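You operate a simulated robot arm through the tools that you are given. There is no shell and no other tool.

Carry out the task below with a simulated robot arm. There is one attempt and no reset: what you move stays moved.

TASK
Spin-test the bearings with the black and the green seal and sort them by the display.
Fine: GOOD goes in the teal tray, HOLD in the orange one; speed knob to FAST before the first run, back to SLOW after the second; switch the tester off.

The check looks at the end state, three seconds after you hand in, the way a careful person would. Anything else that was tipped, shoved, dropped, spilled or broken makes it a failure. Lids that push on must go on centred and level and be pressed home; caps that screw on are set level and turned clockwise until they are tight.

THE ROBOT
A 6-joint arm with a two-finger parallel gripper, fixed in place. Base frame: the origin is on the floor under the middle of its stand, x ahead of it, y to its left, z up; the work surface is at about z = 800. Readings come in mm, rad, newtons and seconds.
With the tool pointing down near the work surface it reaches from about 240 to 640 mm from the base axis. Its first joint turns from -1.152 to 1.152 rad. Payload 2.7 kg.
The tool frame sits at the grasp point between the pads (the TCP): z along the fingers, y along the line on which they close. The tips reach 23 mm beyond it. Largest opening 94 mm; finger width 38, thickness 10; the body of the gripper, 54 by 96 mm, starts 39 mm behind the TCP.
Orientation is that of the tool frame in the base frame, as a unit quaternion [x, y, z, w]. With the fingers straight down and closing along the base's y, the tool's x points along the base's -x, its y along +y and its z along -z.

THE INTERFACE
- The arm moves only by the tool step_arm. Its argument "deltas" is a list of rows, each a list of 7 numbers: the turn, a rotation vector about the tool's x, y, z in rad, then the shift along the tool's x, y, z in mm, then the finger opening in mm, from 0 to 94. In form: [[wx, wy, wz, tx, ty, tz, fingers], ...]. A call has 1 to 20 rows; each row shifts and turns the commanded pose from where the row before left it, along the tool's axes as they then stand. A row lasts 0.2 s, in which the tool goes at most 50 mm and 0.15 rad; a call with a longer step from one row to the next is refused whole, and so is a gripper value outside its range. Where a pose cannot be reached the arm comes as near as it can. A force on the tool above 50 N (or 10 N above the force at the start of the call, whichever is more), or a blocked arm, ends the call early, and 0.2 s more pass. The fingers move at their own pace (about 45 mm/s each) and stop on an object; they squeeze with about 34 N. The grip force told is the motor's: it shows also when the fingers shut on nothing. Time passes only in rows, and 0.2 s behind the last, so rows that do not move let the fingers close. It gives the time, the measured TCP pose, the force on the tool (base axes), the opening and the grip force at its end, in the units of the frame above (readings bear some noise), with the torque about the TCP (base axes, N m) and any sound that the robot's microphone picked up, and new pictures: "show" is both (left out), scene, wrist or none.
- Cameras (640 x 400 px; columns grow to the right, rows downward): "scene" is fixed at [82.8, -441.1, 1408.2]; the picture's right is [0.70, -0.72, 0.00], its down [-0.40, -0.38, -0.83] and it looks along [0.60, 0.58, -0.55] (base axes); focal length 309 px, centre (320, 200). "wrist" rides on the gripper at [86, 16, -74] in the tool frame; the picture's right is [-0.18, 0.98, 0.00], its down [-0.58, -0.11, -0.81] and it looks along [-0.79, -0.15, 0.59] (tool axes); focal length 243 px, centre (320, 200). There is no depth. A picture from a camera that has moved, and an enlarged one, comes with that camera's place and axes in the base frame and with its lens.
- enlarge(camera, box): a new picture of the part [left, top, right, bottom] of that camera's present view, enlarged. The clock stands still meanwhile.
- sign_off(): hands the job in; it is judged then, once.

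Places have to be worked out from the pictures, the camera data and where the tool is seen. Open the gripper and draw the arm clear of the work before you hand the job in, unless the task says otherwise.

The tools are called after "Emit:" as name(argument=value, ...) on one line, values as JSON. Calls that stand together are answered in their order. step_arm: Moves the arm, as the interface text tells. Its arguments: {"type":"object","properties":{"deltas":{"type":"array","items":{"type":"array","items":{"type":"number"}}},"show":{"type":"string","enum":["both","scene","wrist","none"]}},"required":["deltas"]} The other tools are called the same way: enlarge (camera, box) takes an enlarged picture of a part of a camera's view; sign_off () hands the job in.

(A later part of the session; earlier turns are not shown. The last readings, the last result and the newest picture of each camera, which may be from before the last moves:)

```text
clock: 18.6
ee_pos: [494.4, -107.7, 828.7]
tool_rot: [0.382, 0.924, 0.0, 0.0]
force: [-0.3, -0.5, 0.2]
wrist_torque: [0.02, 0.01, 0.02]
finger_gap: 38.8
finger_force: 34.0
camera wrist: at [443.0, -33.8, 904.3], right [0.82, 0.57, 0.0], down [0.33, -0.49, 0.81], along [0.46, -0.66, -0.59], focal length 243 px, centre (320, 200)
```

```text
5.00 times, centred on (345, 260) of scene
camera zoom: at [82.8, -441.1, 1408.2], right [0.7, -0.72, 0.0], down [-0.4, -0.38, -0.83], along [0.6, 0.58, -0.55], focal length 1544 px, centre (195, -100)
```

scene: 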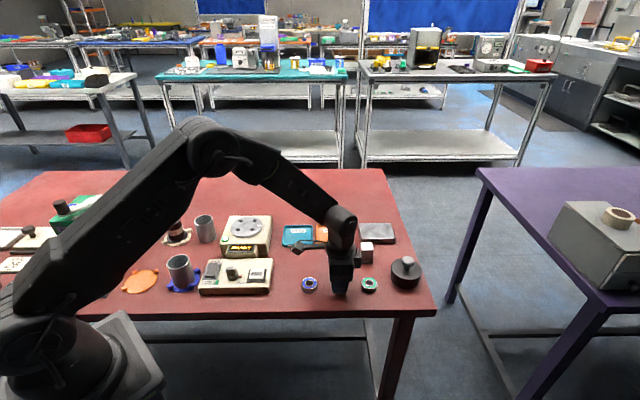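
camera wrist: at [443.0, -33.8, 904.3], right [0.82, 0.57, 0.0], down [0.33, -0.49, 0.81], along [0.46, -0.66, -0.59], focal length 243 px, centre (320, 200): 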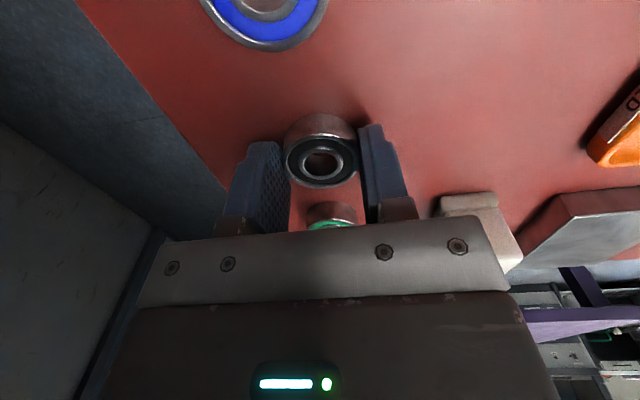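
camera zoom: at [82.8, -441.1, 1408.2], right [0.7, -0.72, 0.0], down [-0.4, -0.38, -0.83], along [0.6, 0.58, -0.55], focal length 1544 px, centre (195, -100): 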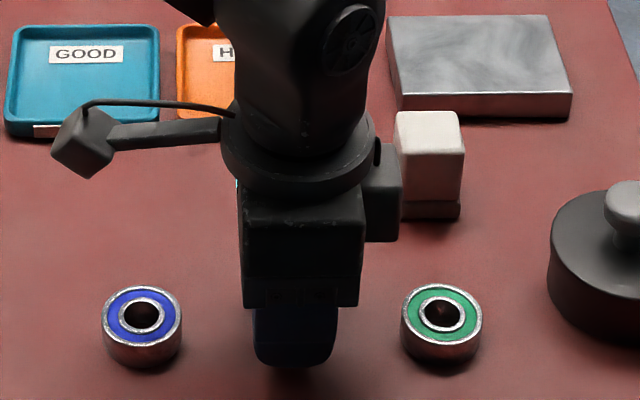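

The black bearing is gripped (gap 38.8, 34 N). I'll lift it and carry it over toward the tester platter.

Emit:
step_arm(deltas=[[0, 0, 0, 0, 0, -20, 30], [0, 0, 0, 0, 0, -40, 30], [0, 0, 0, 0, 0, -45, 30], [0, 0, 0, 36.5, 24.7, -5, 30], [0, 0, 0, 36.5, 24.7, 0, 30], [0, 0, 0, 36.5, 24.7, 0, 30], [0, 0, 0, 36.5, 24.7, 0, 30], [0, 0, 0, 36.5, 24.7, 0, 30], [0, 0, 0, 36.5, 24.7, 0, 30], [0, 0, 0, 36.4, 24.7, 0, 30], [0, 0, 0, 0, 0, 0, 30]], show="both")

Emit:
enlarge(camera="wrist", box=[200, 0, 440, 200])

Emit:
enlarge(camera="scene", box=[195, 180, 295, 260])

```text
clock: 21.0
ee_pos: [436.8, 198.8, 939.1]
tool_rot: [0.381, 0.924, 0.0, 0.001]
force: [0.1, 0.3, -1.0]
wrist_torque: [0.0, 0.04, 0.01]
finger_gap: 38.5
finger_force: 34.5
camera wrist: at [386.4, 272.1, 1014.7], right [0.82, 0.57, 0.0], down [0.33, -0.49, 0.81], along [0.46, -0.66, -0.59], focal length 243 px, centre (320, 200)
```

scene: 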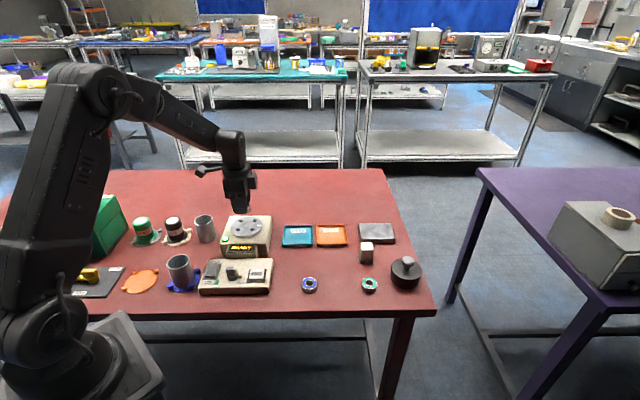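
wrist: 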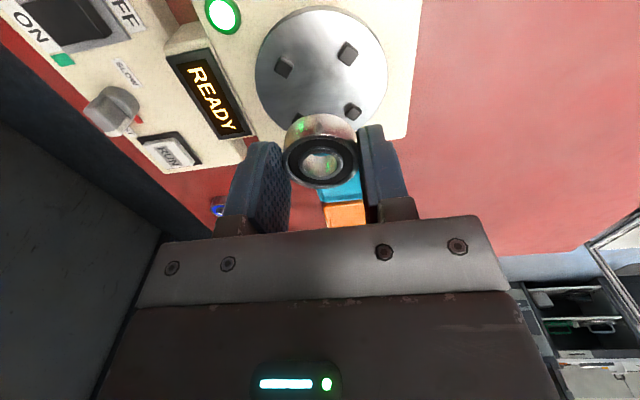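

```text
2.00 times, centred on (320, 100) of wrist
camera zoom: at [386.4, 272.1, 1014.7], right [0.82, 0.57, 0.0], down [0.33, -0.49, 0.81], along [0.46, -0.66, -0.59], focal length 485 px, centre (320, 400)
```

zoom: 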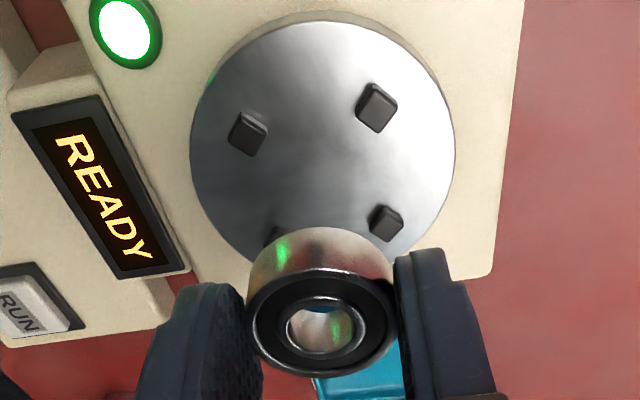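

```text
5.00 times, centred on (245, 220) of scene
camera zoom: at [82.8, -441.0, 1408.2], right [0.7, -0.72, 0.0], down [-0.4, -0.38, -0.83], along [0.6, 0.58, -0.55], focal length 1544 px, centre (695, 100)
```

zoom: 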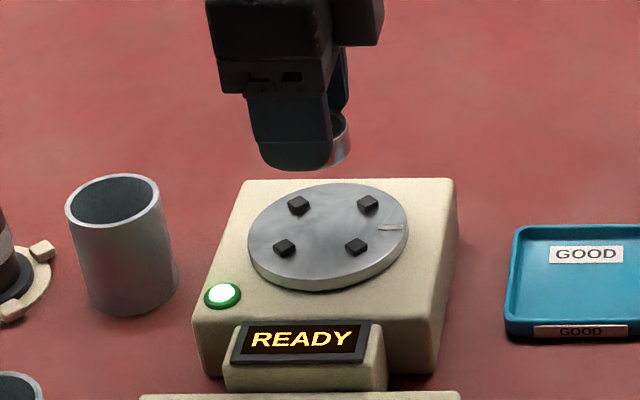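

The platter centre sits on the tool's centre column, so the tool's y is aligned. Along the tool's x it depends on the platter height, which I put at 848–858. I'll descend partway and look again to pin it down.

Emit:
step_arm(deltas=[[0, 0, 0, 1, 0, 20, 30], [0, 0, 0, 0, 0, 20, 30], [0, 0, 0, 0, 0, 0, 30], [0, 0, 0, 0, 0, 0, 30]], show="wrist")

Emit:
enlarge(camera="wrist", box=[220, 0, 420, 200])

Emit:
enlarge(camera="scene", box=[205, 190, 285, 250])

```text
clock: 22.0
ee_pos: [435.0, 199.3, 900.2]
tool_rot: [0.382, 0.924, 0.001, 0.0]
force: [-0.7, 0.0, -0.8]
wrist_torque: [0.0, -0.03, 0.04]
finger_gap: 38.4
finger_force: 34.3
camera wrist: at [385.3, 271.8, 975.1], right [0.82, 0.57, 0.0], down [0.33, -0.49, 0.81], along [0.46, -0.66, -0.59], focal length 243 px, centre (320, 200)
```

wrist: 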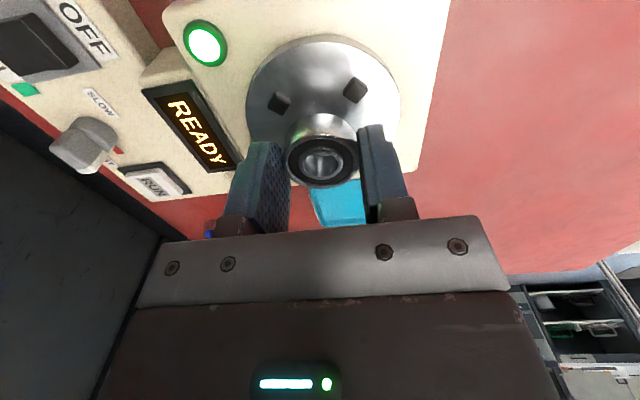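

```text
2.00 times, centred on (320, 100) of wrist
camera zoom: at [385.3, 271.8, 975.1], right [0.82, 0.57, 0.0], down [0.33, -0.49, 0.81], along [0.46, -0.66, -0.59], focal length 485 px, centre (320, 400)
```

zoom: 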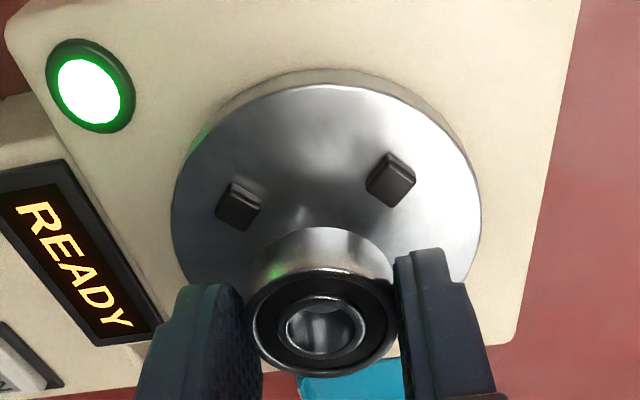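

```text
6.67 times, centred on (245, 220) of scene
camera zoom: at [82.8, -441.1, 1408.2], right [0.7, -0.72, 0.0], down [-0.4, -0.38, -0.83], along [0.6, 0.58, -0.55], focal length 2059 px, centre (820, 67)
```

zoom: 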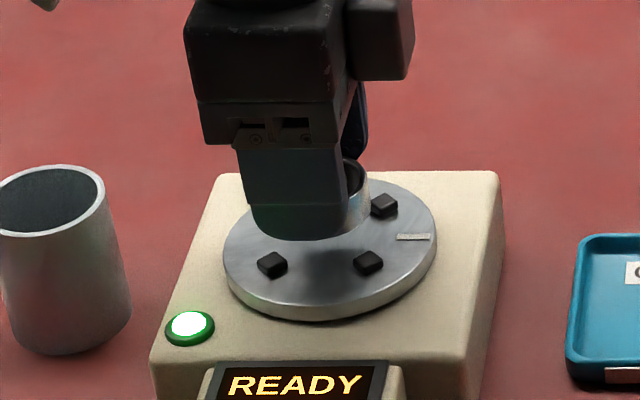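

By triangulation the dog tops are at about z=855 and the platter at about 849. The centre is about 2.6 mm in the tool's -x from here. I'll correct and lower to just above contact.

Emit:
step_arm(deltas=[[0, 0, 0, -2.6, 0, 0, 30], [0, 0, 0, 0, 0, 10, 30], [0, 0, 0, 0, 0, 8, 30], [0, 0, 0, 0, 0, 0, 30]], show="wrist")

Emit:
enlarge(camera="wrist", box=[220, 30, 420, 190])

Emit:
enlarge(camera="scene", box=[205, 190, 285, 250])

```text
clock: 23.0
ee_pos: [438.6, 194.5, 884.3]
tool_rot: [0.381, 0.925, 0.004, 0.004]
force: [4.2, 6.4, 27.4]
wrist_torque: [-0.44, -0.19, 0.0]
finger_gap: 38.9
finger_force: 33.9
camera wrist: at [387.4, 267.8, 959.3], right [0.82, 0.57, 0.01], down [0.33, -0.49, 0.81], along [0.46, -0.66, -0.59], focal length 243 px, centre (320, 200)
```

wrist: 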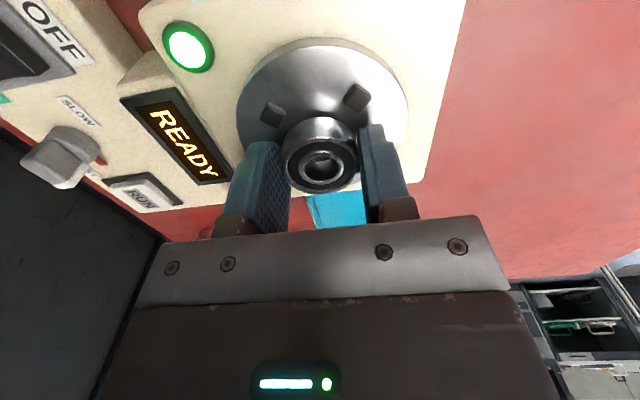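

```text
2.50 times, centred on (320, 110) of wrist
camera zoom: at [387.4, 267.8, 959.3], right [0.82, 0.57, 0.01], down [0.33, -0.49, 0.81], along [0.46, -0.66, -0.59], focal length 606 px, centre (320, 425)
```

zoom: 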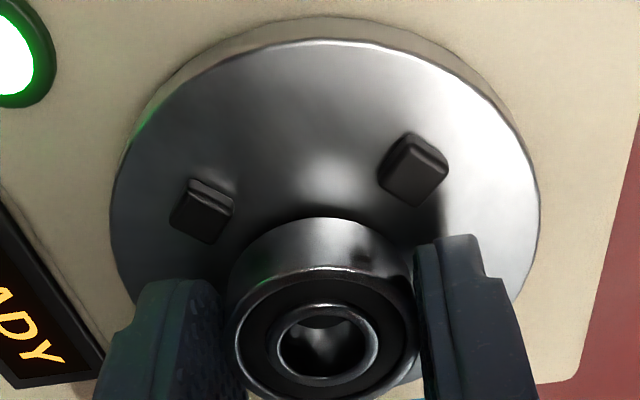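

```text
6.67 times, centred on (245, 220) of scene
camera zoom: at [82.5, -441.1, 1408.2], right [0.7, -0.72, 0.0], down [-0.4, -0.38, -0.83], along [0.6, 0.58, -0.55], focal length 2059 px, centre (820, 67)
```

zoom: 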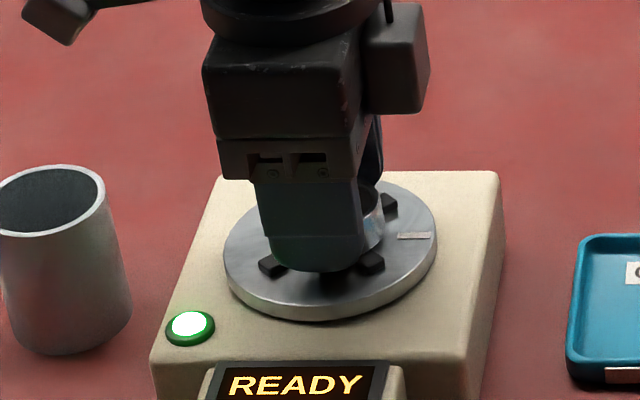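

Contact came early: 27 N with the torque placing it toward the dog at the tool's (-x,-y) corner, so the bearing's rim is resting on that dog. I'll lift 6 mm and look closely before re-centring.

Emit:
step_arm(deltas=[[0, 0, 0, 0, 0, -8, 30], [0, 0, 0, 0, 0, 0, 30], [0, 0, 0, 0, 0, 0, 30]], show="wrist")

Emit:
enlarge(camera="wrist", box=[250, 50, 390, 195])

Emit:
enlarge(camera="scene", box=[225, 205, 269, 238])

```text
clock: 23.8
ee_pos: [436.1, 193.9, 889.5]
tool_rot: [0.382, 0.924, -0.001, 0.0]
force: [-0.2, 0.4, -0.5]
wrist_torque: [0.01, 0.01, -0.02]
finger_gap: 38.9
finger_force: 33.4
camera wrist: at [385.8, 266.7, 964.1], right [0.82, 0.57, 0.0], down [0.34, -0.49, 0.81], along [0.46, -0.66, -0.59], focal length 243 px, centre (320, 200)
```

wrist: 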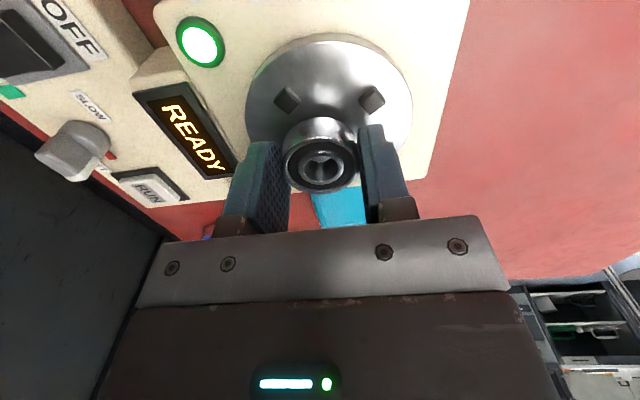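

```text
2.76 times, centred on (320, 122) of wrist
camera zoom: at [385.8, 266.7, 964.1], right [0.82, 0.57, 0.0], down [0.34, -0.49, 0.81], along [0.46, -0.66, -0.59], focal length 669 px, centre (320, 414)
```

zoom: 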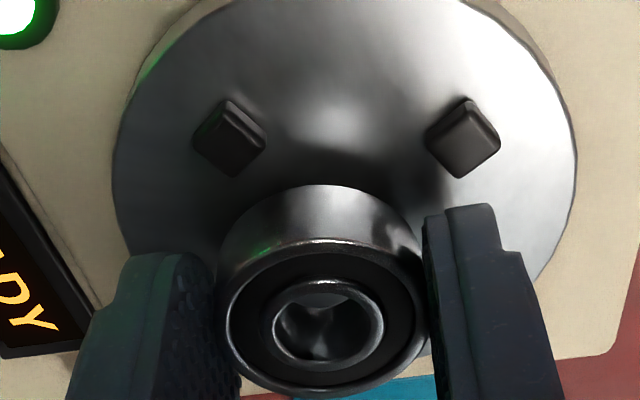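

```text
12.12 times, centred on (247, 222) of scene
camera zoom: at [82.8, -441.1, 1408.2], right [0.7, -0.72, 0.0], down [-0.4, -0.38, -0.83], along [0.6, 0.58, -0.55], focal length 3743 px, centre (1205, -61)
```

zoom: 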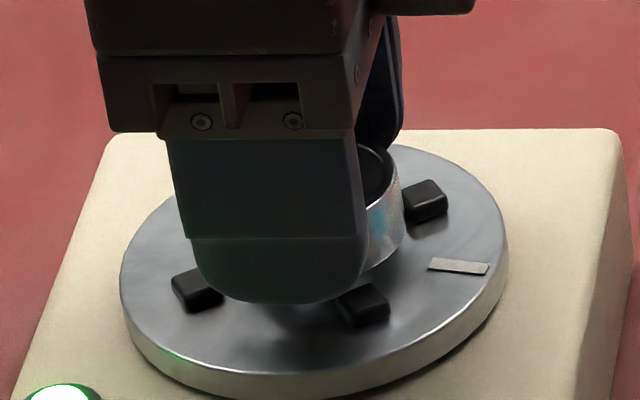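

The platter is free-turning and turned about 10°, and the arm sits about 3 mm off its commanded spot along the tool's y. The pictures put the dog centre at about (+3,+4.7) mm in tool axes from the bearing. I'll shift while hovering and re-check.

Emit:
step_arm(deltas=[[0, 0, 0, 2.8, 4.5, -1, 30], [0, 0, 0, 0, 0, 0, 30], [0, 0, 0, 0, 0, 0, 30]], show="wrist")

Emit:
enlarge(camera="wrist", box=[250, 50, 390, 195])

Emit:
enlarge(camera="scene", box=[225, 205, 269, 238])

```text
clock: 24.6
ee_pos: [437.9, 198.6, 891.2]
tool_rot: [0.382, 0.924, 0.0, 0.0]
force: [0.3, -0.1, -0.4]
wrist_torque: [0.01, -0.02, 0.0]
finger_gap: 38.9
finger_force: 33.8
camera wrist: at [387.5, 271.9, 966.1], right [0.82, 0.57, 0.0], down [0.33, -0.49, 0.81], along [0.46, -0.66, -0.59], focal length 243 px, centre (320, 200)
```

wrist: 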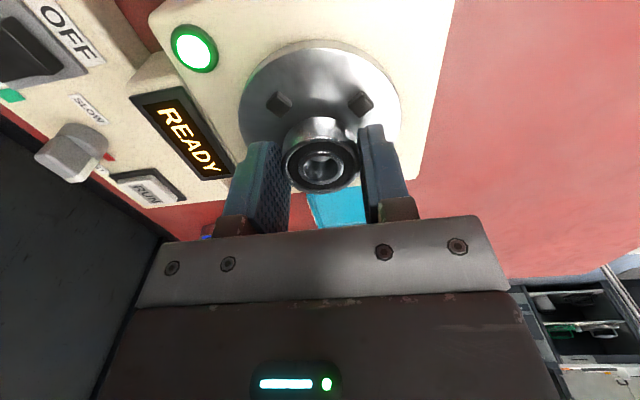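

```text
2.76 times, centred on (320, 122) of wrist
camera zoom: at [387.5, 271.9, 966.1], right [0.82, 0.57, 0.0], down [0.33, -0.49, 0.81], along [0.46, -0.66, -0.59], focal length 669 px, centre (320, 414)
```

zoom: 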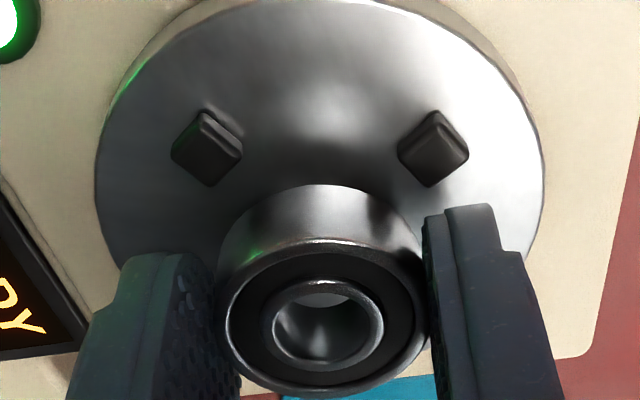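

```text
12.12 times, centred on (247, 222) of scene
camera zoom: at [82.8, -441.1, 1408.2], right [0.7, -0.72, 0.0], down [-0.4, -0.38, -0.83], along [0.6, 0.58, -0.55], focal length 3743 px, centre (1205, -61)
```

zoom: 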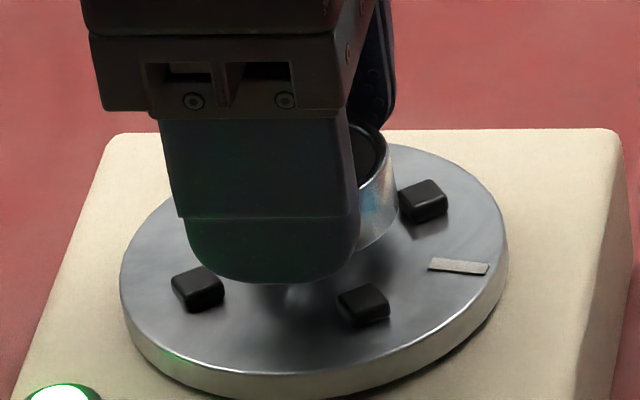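

The platter now lies on the centre column, and the bearing is within about 1 mm of centre. I'll yaw 10° to line the fingers up with the turned dogs, nudge +1.2 in the tool's x, then descend gently past the dog-top level.

Emit:
step_arm(deltas=[[0, 0, 0.09, 0, 0, 0, 30], [0, 0, 0.09, 1.2, -0.3, 0, 30], [0, 0, 0, 0, 0, 0, 30], [0, 0, 0, 0, 0, 3, 30], [0, 0, 0, 0, 0, 3, 30], [0, 0, 0, 0, 0, 2, 30], [0, 0, 0, 0, 0, 0, 30]], show="wrist")

Emit:
enlarge(camera="wrist", box=[250, 50, 390, 195])

Emit:
enlarge(camera="scene", box=[225, 205, 269, 238])

```text
clock: 26.2
ee_pos: [437.1, 199.8, 883.2]
tool_rot: [0.463, 0.886, 0.001, 0.0]
force: [-2.9, -0.8, 5.5]
wrist_torque: [-0.04, 0.23, -0.01]
finger_gap: 38.8
finger_force: 34.0
camera wrist: at [400.6, 280.4, 957.9], right [0.91, 0.41, 0.0], down [0.24, -0.54, 0.81], along [0.33, -0.74, -0.59], focal length 243 px, centre (320, 200)
```

wrist: 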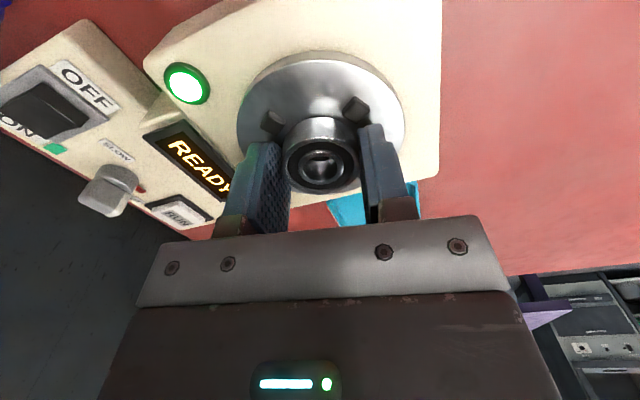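

```text
2.76 times, centred on (320, 122) of wrist
camera zoom: at [400.6, 280.4, 957.9], right [0.91, 0.41, 0.0], down [0.24, -0.54, 0.81], along [0.33, -0.74, -0.59], focal length 669 px, centre (320, 414)
```

zoom: 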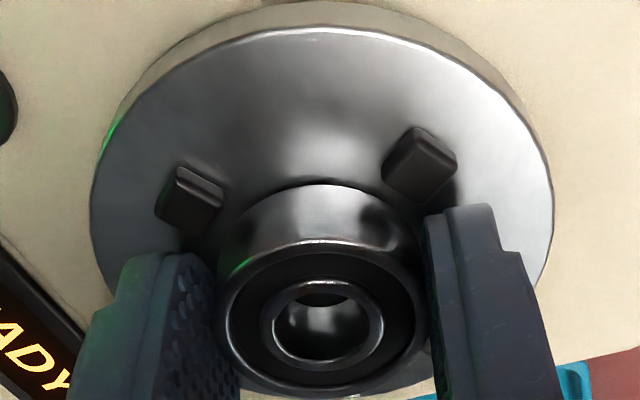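

```text
12.12 times, centred on (247, 222) of scene
camera zoom: at [82.6, -441.1, 1408.2], right [0.7, -0.72, 0.0], down [-0.4, -0.38, -0.83], along [0.6, 0.58, -0.55], focal length 3743 px, centre (1205, -61)
```

zoom: 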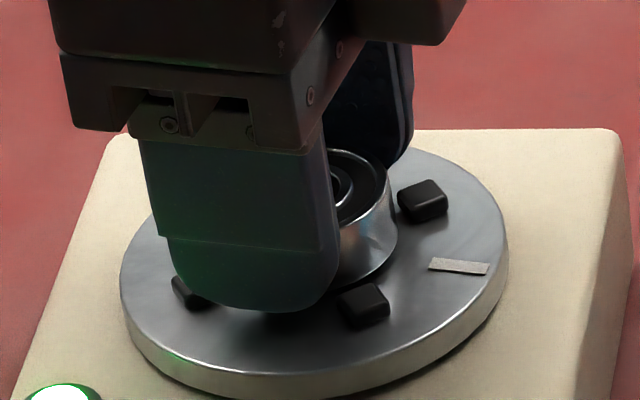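

There is light contact (5.5 N). The torque places it under the left fingertip at a dog, not under the bearing, and the bearing bottom is already below the dog tops. I'll release with a small opening, then rise to inspect how it sits.

Emit:
step_arm(deltas=[[0, 0, 0, 0, 0, 0, 42], [0, 0, 0, 0, 0, 0, 46], [0, 0, 0, 0, 0, -1, 50], [0, 0, 0, 0, 0, -5, 54], [0, 0, 0, 0, 0, -15, 60], [0, 0, 0, 0, 0, -20, 60], [0, 0, 0, 0, 0, 0, 60]], show="both")

Emit:
enlarge(camera="wrist", box=[230, 0, 410, 150])

Emit:
enlarge(camera="scene", box=[225, 205, 269, 238])

```text
clock: 27.8
ee_pos: [437.5, 200.8, 923.4]
tool_rot: [0.463, 0.886, 0.0, -0.001]
force: [1.8, 1.0, 0.4]
wrist_torque: [0.02, 0.0, -0.01]
finger_gap: 59.8
finger_force: 0.0
camera wrist: at [401.6, 281.8, 998.2], right [0.91, 0.41, 0.0], down [0.24, -0.54, 0.81], along [0.33, -0.74, -0.59], focal length 243 px, centre (320, 200)
```

scene: 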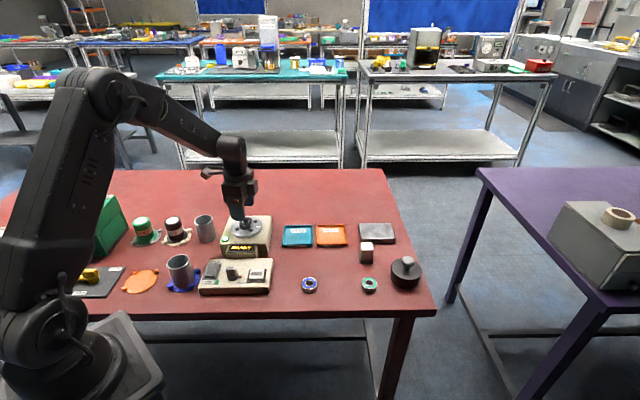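
wrist: 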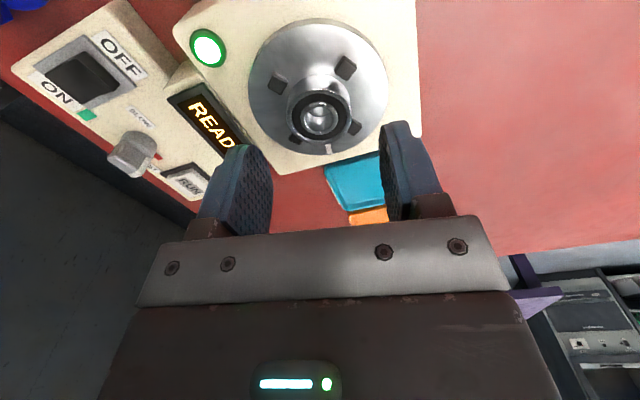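

```text
2.67 times, centred on (320, 75) of wrist
camera zoom: at [401.6, 281.8, 998.2], right [0.91, 0.41, 0.0], down [0.24, -0.54, 0.81], along [0.33, -0.74, -0.59], focal length 647 px, centre (320, 533)
```

zoom: 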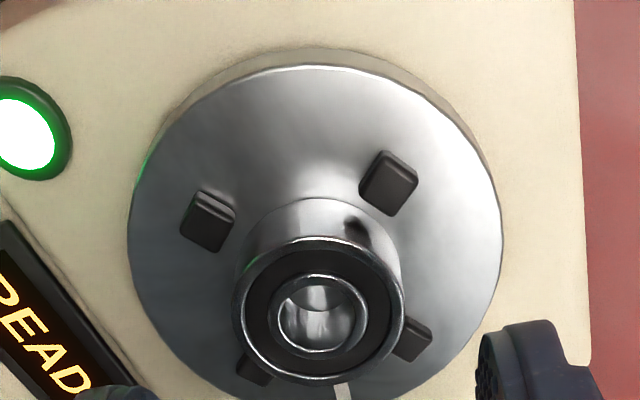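

```text
12.12 times, centred on (247, 222) of scene
camera zoom: at [82.7, -441.1, 1408.2], right [0.7, -0.72, 0.0], down [-0.4, -0.38, -0.83], along [0.6, 0.58, -0.55], focal length 3743 px, centre (1205, -61)
```

zoom: 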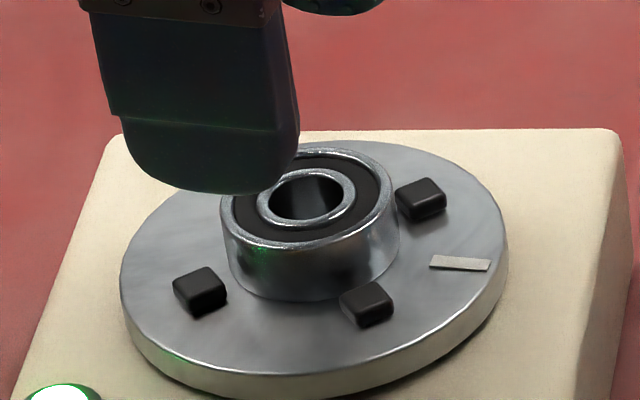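

The bearing sits flat on the platter between the four dogs. Next I'll close the fingers and move above the RUN button at about (354,48) for a close look before pressing.

Emit:
step_arm(deltas=[[0, 0, 0, 0, 0, -30, 60], [0, 0, 0, -19.5, -39, 0, 40], [0, 0, 0, -19.5, -39, 0, 20], [0, 0, 0, -19.5, -39, 0, 0], [0, 0, -0.09, -19.3, -38.8, 0, 0], [0, 0, -0.09, 0, 0, 25, 0], [0, 0, 0, 0, 0, 25, 0], [0, 0, 0, 0, 0, 0, 0]], show="both")

Emit:
enlarge(camera="wrist", box=[220, 0, 420, 190])

Emit:
enlarge(camera="scene", box=[195, 200, 285, 300])

```text
clock: 29.6
ee_pos: [352.7, 45.7, 903.4]
tool_rot: [0.381, 0.924, 0.001, 0.0]
force: [0.1, -0.1, 0.3]
wrist_torque: [-0.01, -0.01, 0.03]
finger_gap: 0.0
finger_force: 34.1
camera wrist: at [302.2, 120.0, 978.6], right [0.82, 0.57, 0.0], down [0.33, -0.49, 0.81], along [0.46, -0.66, -0.59], focal length 243 px, centre (320, 200)
```

scene: 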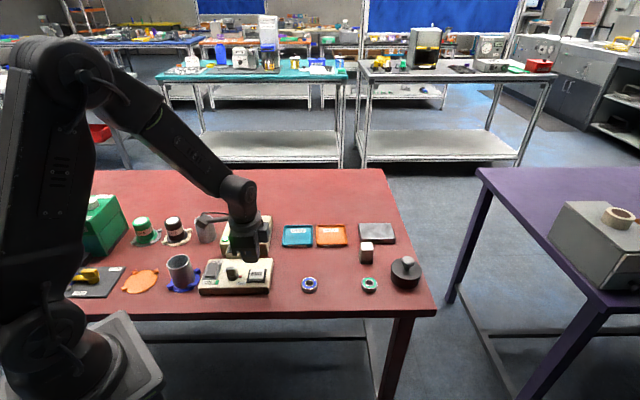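
wrist: 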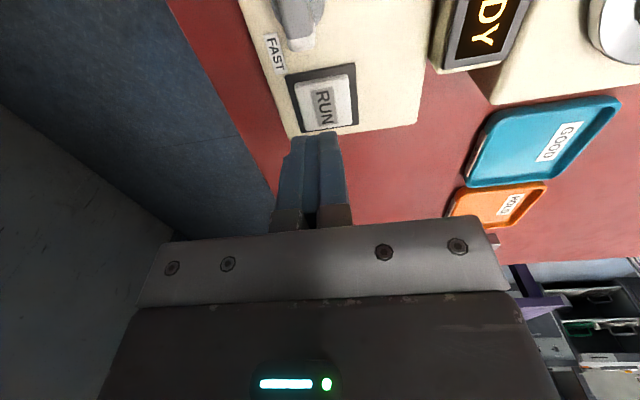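

```text
2.11 times, centred on (320, 95) of wrist
camera zoom: at [302.2, 120.0, 978.6], right [0.82, 0.57, 0.0], down [0.33, -0.49, 0.81], along [0.46, -0.66, -0.59], focal length 511 px, centre (320, 421)
```

zoom: 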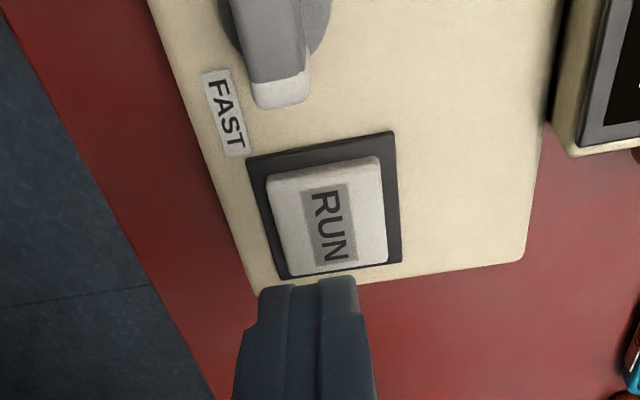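

```text
4.00 times, centred on (240, 250) of scene
camera zoom: at [82.7, -441.1, 1408.2], right [0.7, -0.72, 0.0], down [-0.4, -0.38, -0.83], along [0.6, 0.58, -0.55], focal length 1235 px, centre (640, 0)
```

zoom: 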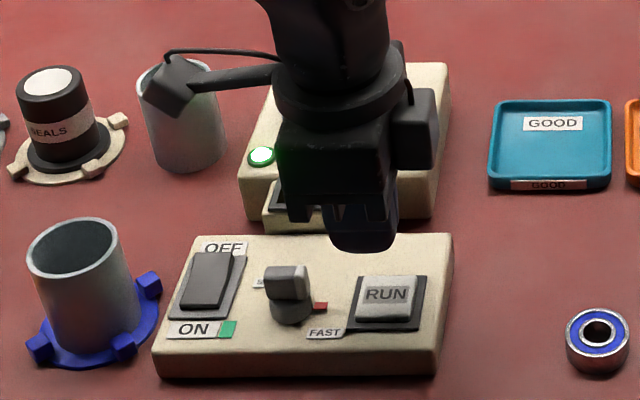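

The RUN button's face centre is about (+1.5,+2.8) mm in tool axes from the TCP. I'll align and lower to just above it.

Emit:
step_arm(deltas=[[0, 0, 0, 1.5, 2.8, 10, 0], [0, 0, 0, 0, 0, 18, 0], [0, 0, 0, 0, 0, 0, 0]], show="none")

Emit:
step_arm(deltas=[[0, 0, 0, 0, 0, 3, 0], [0, 0, 0, 0, 0, 2, 0], [0, 0, 0, 0, 0, 2, 0], [0, 0, 0, 0, 0, 2, 0]], show="scene")

Emit:
enlarge(camera="scene", box=[195, 200, 285, 300])

```text
clock: 30.4
ee_pos: [354.3, 49.1, 876.2]
tool_rot: [0.382, 0.924, 0.0, 0.0]
force: [-1.2, -0.4, -0.3]
wrist_torque: [-0.01, 0.0, -0.05]
finger_gap: 0.1
finger_force: 33.7
```

```text
clock: 31.4
ee_pos: [354.1, 49.8, 867.8]
tool_rot: [0.382, 0.924, 0.001, 0.0]
force: [0.0, 0.6, -0.7]
wrist_torque: [-0.01, 0.01, 0.0]
finger_gap: 0.0
finger_force: 34.3
```

scene: 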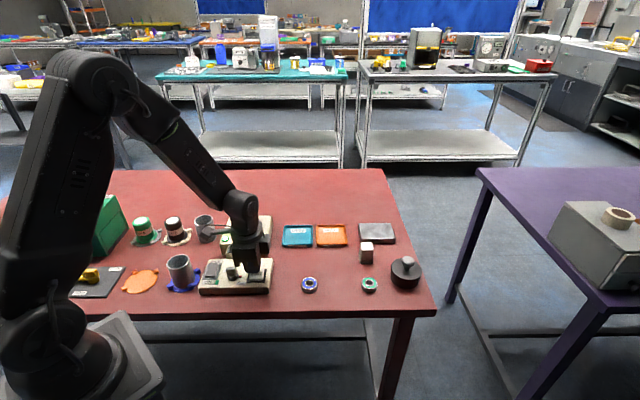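

```text
4.00 times, centred on (240, 250) of scene
camera zoom: at [82.8, -441.1, 1408.2], right [0.7, -0.72, 0.0], down [-0.4, -0.38, -0.83], along [0.6, 0.58, -0.55], focal length 1235 px, centre (640, 0)
```

zoom: 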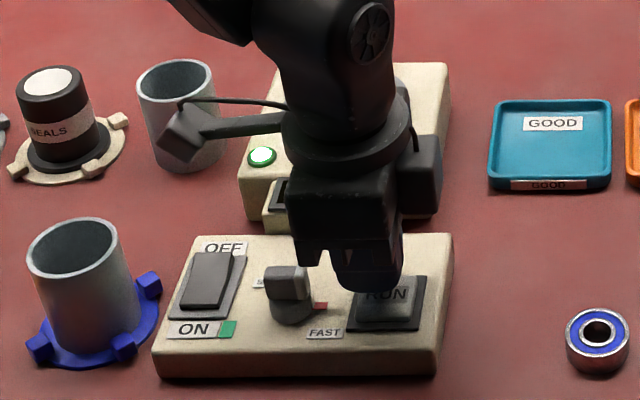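

No contact yet at 867.8, and the fingertips are over the RUN face. I'll continue down in small steps.

Emit:
step_arm(deltas=[[0, 0, 0, 0, 0, 2, 0], [0, 0, 0, 0, 0, 1.5, 0], [0, 0, 0, 0, 0, 1.5, 0]], show="none")

```text
clock: 32.2
ee_pos: [353.7, 51.3, 862.1]
tool_rot: [0.382, 0.924, 0.0, 0.0]
force: [-0.6, -0.5, -0.1]
wrist_torque: [0.0, -0.01, 0.02]
finger_gap: 0.2
finger_force: 34.1
```

Still free at 862.1 (tips at about 839), so I'll continue down.

Emit:
step_arm(deltas=[[0, 0, 0, 0, 0, 1.5, 0], [0, 0, 0, 0, 0, 1.5, 0]], show="none")

Emit:
enlarge(camera="wrist", box=[240, 60, 400, 190])

```text
clock: 32.8
ee_pos: [354.8, 49.3, 858.7]
tool_rot: [0.381, 0.924, 0.001, 0.0]
force: [0.0, 0.2, -0.9]
wrist_torque: [0.02, -0.02, -0.02]
finger_gap: 0.0
finger_force: 33.6
```

```text
3.08 times, centred on (320, 125) of wrist
camera zoom: at [304.6, 123.7, 933.3], right [0.82, 0.57, 0.0], down [0.33, -0.49, 0.81], along [0.46, -0.66, -0.59], focal length 746 px, centre (320, 431)
```

zoom: 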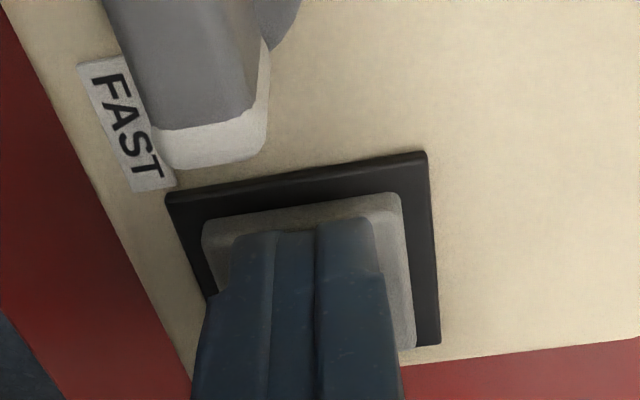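

Tips are over the middle of the button face and nearly touching. I'll continue in 1.5 mm steps.

Emit:
step_arm(deltas=[[0, 0, 0, 0, 0, 1.5, 0], [0, 0, 0, 0, 0, 1.5, 0]], show="none")

```text
clock: 33.4
ee_pos: [355.6, 50.6, 855.8]
tool_rot: [0.382, 0.924, 0.001, 0.0]
force: [0.2, 0.9, 3.0]
wrist_torque: [0.0, 0.01, 0.01]
finger_gap: 0.1
finger_force: 33.6
heard: click
```

Click: RUN is pressed at 3 N. I'll lift off and look at the display.

Emit:
step_arm(deltas=[[0, 0, 0, 0, 0, -10, 0], [0, 0, 0, 0, 0, -30, 0], [0, 0, 0, -40, -10, -10, 0], [0, 0, 0, -40, -10, 0, 0]], show="scene")

Emit:
enlarge(camera="scene", box=[205, 200, 285, 290])

```text
clock: 34.4
ee_pos: [396.9, -20.1, 905.1]
tool_rot: [0.382, 0.924, 0.0, 0.0]
force: [-0.5, -1.1, -0.1]
wrist_torque: [0.01, 0.01, -0.03]
finger_gap: 0.0
finger_force: 33.8
```

scene: 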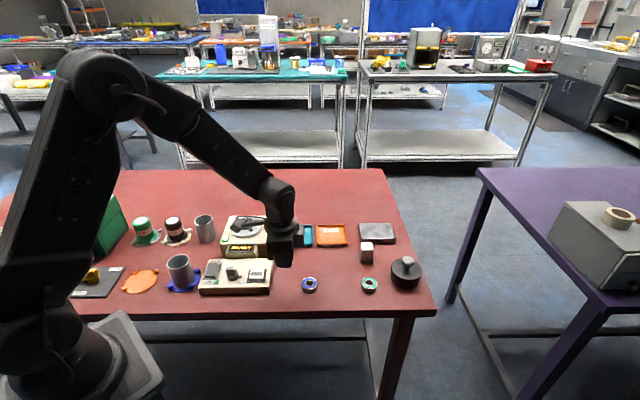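

```text
4.44 times, centred on (245, 245) of scene
camera zoom: at [82.8, -441.0, 1408.2], right [0.7, -0.72, 0.0], down [-0.4, -0.38, -0.83], along [0.6, 0.58, -0.55], focal length 1372 px, centre (653, 0)
```

zoom: 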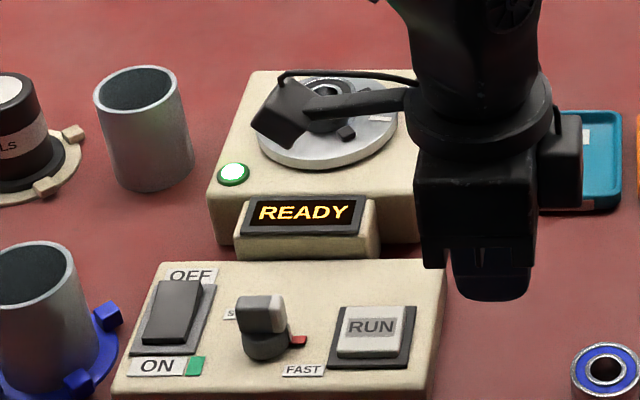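

The display still reads READY a second after the click. I'll wait a moment with the arm out of the way and look again.

Emit:
step_arm(deltas=[[0, 0, 0, -40, -10, -10, 0], [0, 0, 0, 0, 0, 0, 0], [0, 0, 0, 0, 0, 0, 0], [0, 0, 0, 0, 0, 0, 0], [0, 0, 0, 0, 0, 0, 0]], show="scene")

Emit:
enlarge(camera="scene", box=[205, 200, 285, 290])

```text
clock: 35.6
ee_pos: [416.8, -55.6, 915.9]
tool_rot: [0.382, 0.924, 0.0, 0.001]
force: [0.2, 0.8, -0.1]
wrist_torque: [-0.02, -0.01, -0.03]
finger_gap: 0.0
finger_force: 33.4
```

scene: 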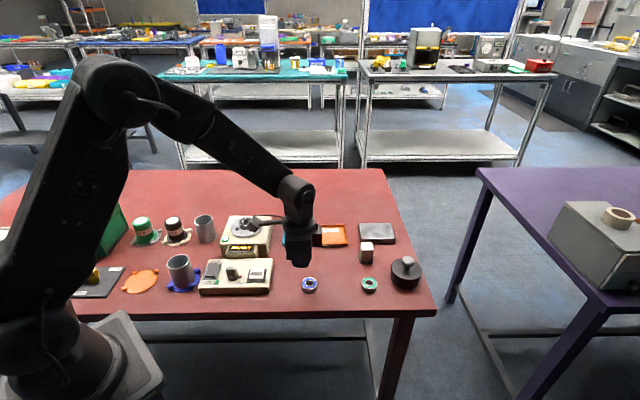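

```text
4.44 times, centred on (245, 245) of scene
camera zoom: at [82.7, -441.1, 1408.2], right [0.7, -0.72, 0.0], down [-0.4, -0.38, -0.83], along [0.6, 0.58, -0.55], focal length 1372 px, centre (653, 0)
```

zoom: 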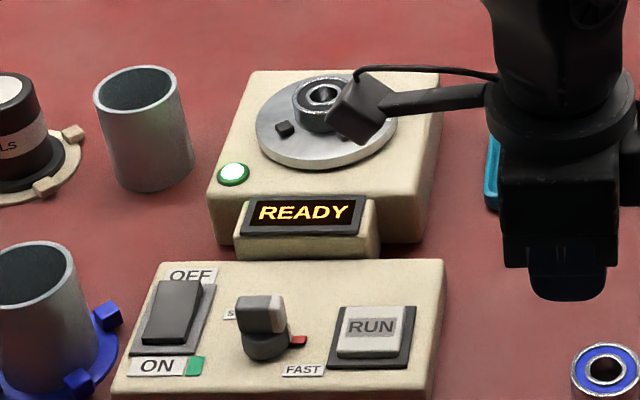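

Still READY, so the run did not start. Either the press was too shallow or the bearing is not accepted as seated. I'll clear the arm further and inspect the platter.

Emit:
step_arm(deltas=[[0, 0, 0, -40, -15, -10, 0], [0, 0, 0, -20, -30, -10, 0], [0, 0, 0, 0, 0, 0, 0]], show="scene")

Emit:
enlarge(camera="scene", box=[225, 205, 269, 238])

Emit:
enlarge(camera="scene", box=[215, 205, 275, 290])

```text
clock: 36.4
ee_pos: [429.2, -131.2, 934.1]
tool_rot: [0.382, 0.924, -0.001, 0.0]
force: [-0.1, 1.4, -0.4]
wrist_torque: [0.0, -0.01, 0.03]
finger_gap: 0.0
finger_force: 33.7
```

scene: 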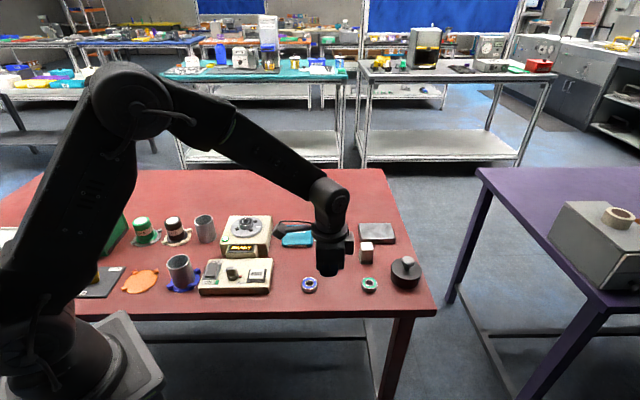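

```text
12.12 times, centred on (247, 222) of scene
camera zoom: at [82.7, -441.1, 1408.2], right [0.7, -0.72, 0.0], down [-0.4, -0.38, -0.83], along [0.6, 0.58, -0.55], focal length 3743 px, centre (1205, -61)
```

zoom: 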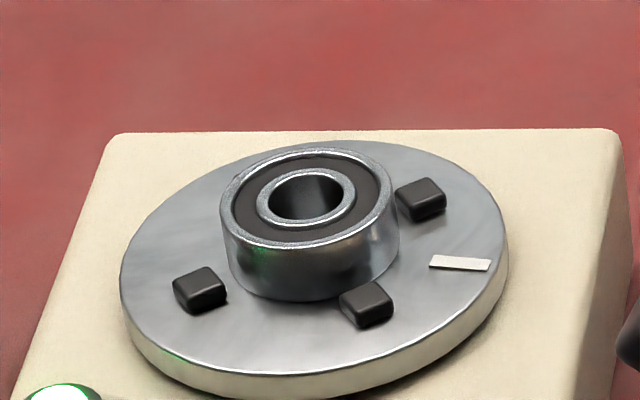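

```text
4.71 times, centred on (245, 248) of scene
camera zoom: at [82.7, -441.1, 1408.2], right [0.7, -0.72, 0.0], down [-0.4, -0.38, -0.83], along [0.6, 0.58, -0.55], focal length 1453 px, centre (673, -24)
```

zoom: 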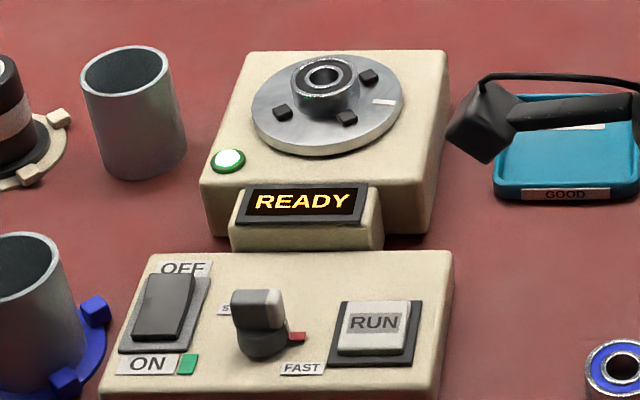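

The bearing is flat and well centred. The button press was very light (3 N), so I'll return and press RUN more firmly, watching the display while it is pressed.

Emit:
step_arm(deltas=[[0, 0, 0, 36, 15.3, 0, 0], [0, 0, 0, 36, 15.3, 0, 0], [0, 0, 0, 36, 15.3, 0, 0], [0, 0, 0, 36, 15.3, 5, 0], [0, 0, 0, 36, 15.3, 20, 0], [0, 0, 0, 0, 0, 30, 0], [0, 0, 0, 0, 0, 8, 0], [0, 0, 0, 0, 0, 0, 0]], show="wrist")

Emit:
enlarge(camera="wrist", box=[240, 40, 400, 190])

```text
clock: 38.2
ee_pos: [355.1, 50.4, 872.6]
tool_rot: [0.382, 0.924, 0.001, 0.001]
force: [-0.2, -0.4, 0.4]
wrist_torque: [0.01, -0.04, -0.01]
finger_gap: 0.0
finger_force: 34.1
camera wrist: at [304.6, 124.1, 946.8], right [0.82, 0.57, 0.0], down [0.33, -0.49, 0.81], along [0.46, -0.66, -0.59], focal length 243 px, centre (320, 200)
```

wrist: 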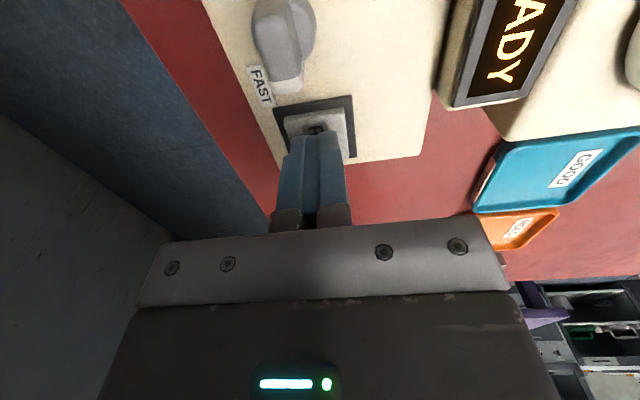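

```text
2.67 times, centred on (320, 115) of wrist
camera zoom: at [304.6, 124.1, 946.8], right [0.82, 0.57, 0.0], down [0.33, -0.49, 0.81], along [0.46, -0.66, -0.59], focal length 647 px, centre (320, 427)
```

zoom: 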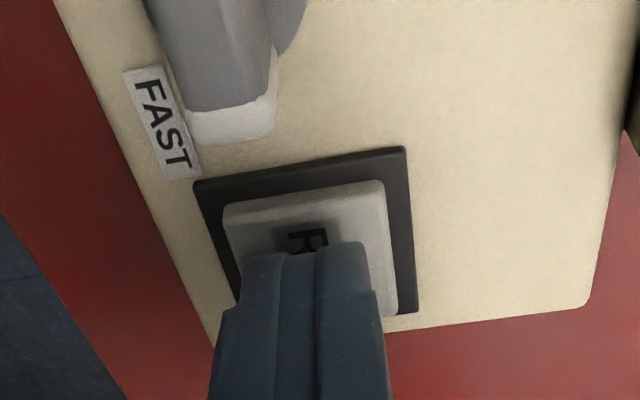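

Tips are over the button. I'll press past the click point and hold for a moment with the display in view.

Emit:
step_arm(deltas=[[0, 0, 0, 0, 0, 10, 0], [0, 0, 0, 0, 0, 4, 0], [0, 0, 0, 0, 0, 2, 0], [0, 0, 0, 0, 0, 1.5, 0], [0, 0, 0, 0, 0, 1.5, 0], [0, 0, 0, 0, 0, 0, 0]], show="both")

Emit:
enlarge(camera="wrist", box=[420, 0, 640, 140])

```text
clock: 39.6
ee_pos: [355.4, 51.9, 854.0]
tool_rot: [0.382, 0.924, 0.0, 0.0]
force: [-0.4, -2.3, 5.1]
wrist_torque: [-0.07, -0.01, -0.04]
finger_gap: 0.1
finger_force: 34.3
heard: click
camera wrist: at [305.5, 124.8, 928.5], right [0.82, 0.57, 0.0], down [0.33, -0.49, 0.81], along [0.46, -0.66, -0.59], focal length 243 px, centre (320, 200)
```

scene: 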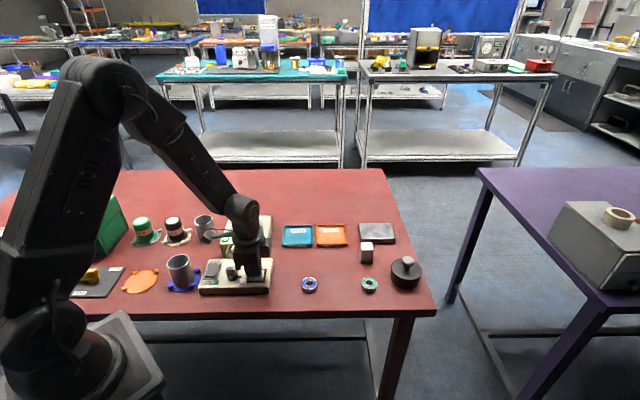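
wrist: 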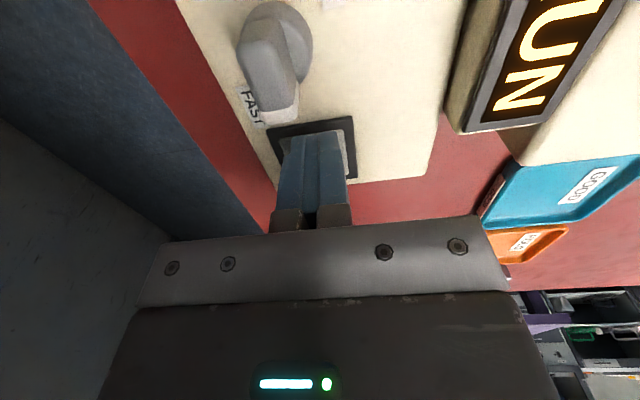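

```text
2.86 times, centred on (530, 70) of wrist
camera zoom: at [305.5, 124.8, 928.5], right [0.82, 0.57, 0.0], down [0.33, -0.49, 0.81], along [0.46, -0.66, -0.59], focal length 693 px, centre (-280, 571)
```

zoom: 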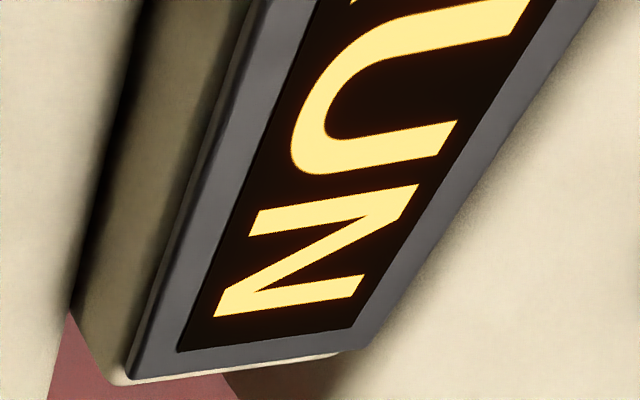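

The display now reads RUN, so the test is running. I'll lift off and move clear so the scene camera can read the result.

Emit:
step_arm(deltas=[[0, 0, 0, 0, 0, -10, 0], [0, 0, 0, 0, 0, -30, 0], [0, 0, 0, -40, -10, -10, 0], [0, 0, 0, -40, -10, 0, 0], [0, 0, 0, -40, -10, -10, 0]], show="scene")

Emit:
enlarge(camera="scene", box=[205, 200, 285, 290])

```text
clock: 40.8
ee_pos: [420.6, -55.1, 915.2]
tool_rot: [0.38, 0.925, 0.0, 0.0]
force: [0.6, 0.6, -0.5]
wrist_torque: [0.0, 0.03, -0.01]
finger_gap: 0.0
finger_force: 33.8
```

scene: 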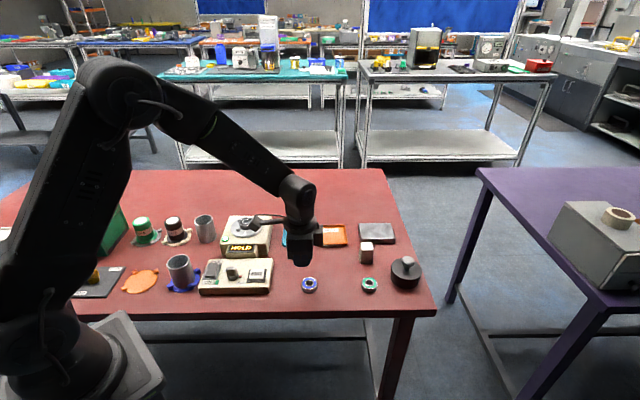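

```text
4.44 times, centred on (245, 245) of scene
camera zoom: at [82.7, -441.0, 1408.2], right [0.7, -0.72, 0.0], down [-0.4, -0.38, -0.83], along [0.6, 0.58, -0.55], focal length 1372 px, centre (653, 0)
```

zoom: 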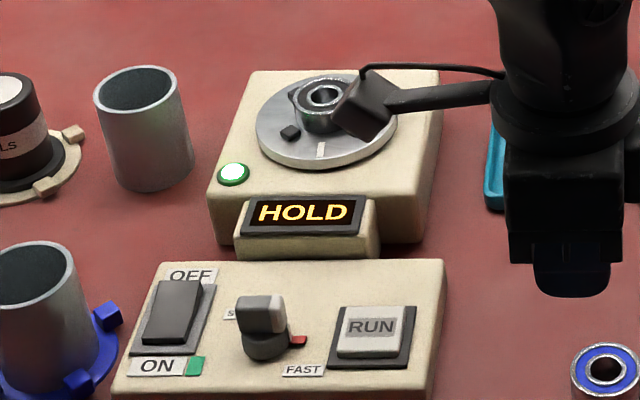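

The display shows HOLD for the black bearing. I'll wait a moment out of the way to be sure it is final and the platter has stopped.

Emit:
step_arm(deltas=[[0, 0, 0, -40, -15, -10, 0], [0, 0, 0, -20, -30, -10, 30], [0, 0, 0, 0, 0, 0, 64], [0, 0, 0, 0, 0, 0, 64], [0, 0, 0, 0, 0, 0, 64]], show="scene")

Emit:
enlarge(camera="scene", box=[215, 205, 275, 290])

Emit:
enlarge(camera="scene", box=[225, 205, 269, 238])

```text
clock: 42.0
ee_pos: [431.8, -126.8, 932.7]
tool_rot: [0.382, 0.924, 0.0, 0.0]
force: [0.6, 0.7, -0.6]
wrist_torque: [-0.01, 0.01, 0.0]
finger_gap: 63.8
finger_force: 0.1
```

scene: 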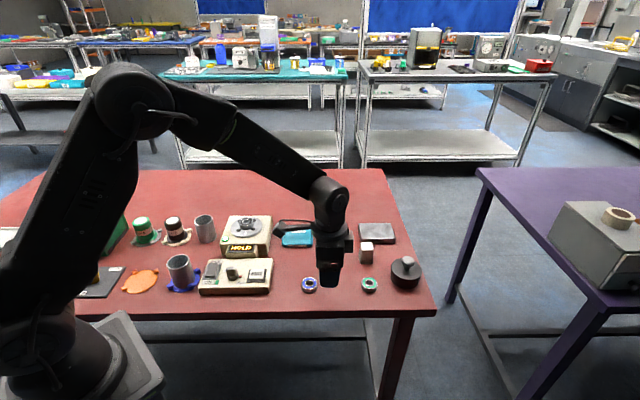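

```text
4.71 times, centred on (245, 248) of scene
camera zoom: at [82.7, -441.1, 1408.2], right [0.7, -0.72, 0.0], down [-0.4, -0.38, -0.83], along [0.6, 0.58, -0.55], focal length 1453 px, centre (673, -24)
```

zoom: 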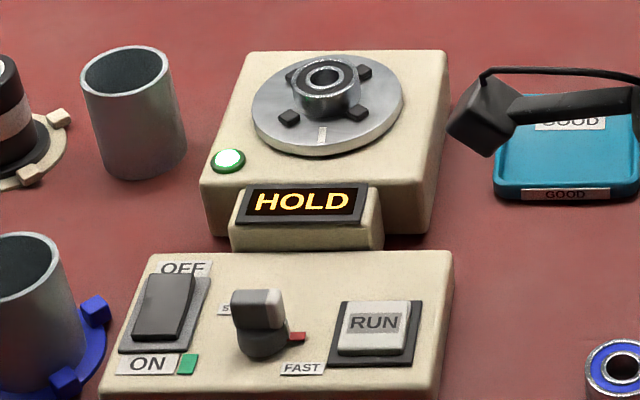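

```text
12.12 times, centred on (247, 222) of scene
camera zoom: at [82.7, -441.1, 1408.2], right [0.7, -0.72, 0.0], down [-0.4, -0.38, -0.83], along [0.6, 0.58, -0.55], focal length 3743 px, centre (1205, -61)
```

zoom: 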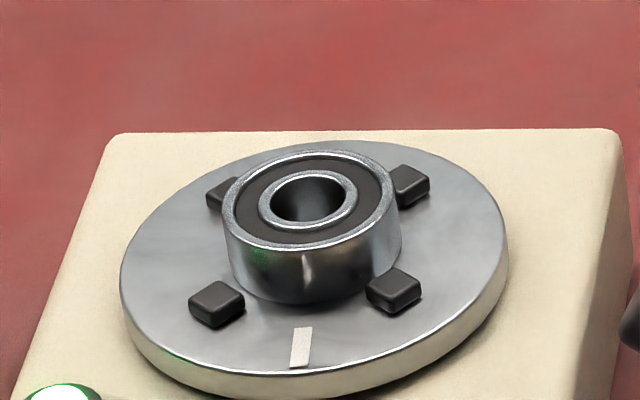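

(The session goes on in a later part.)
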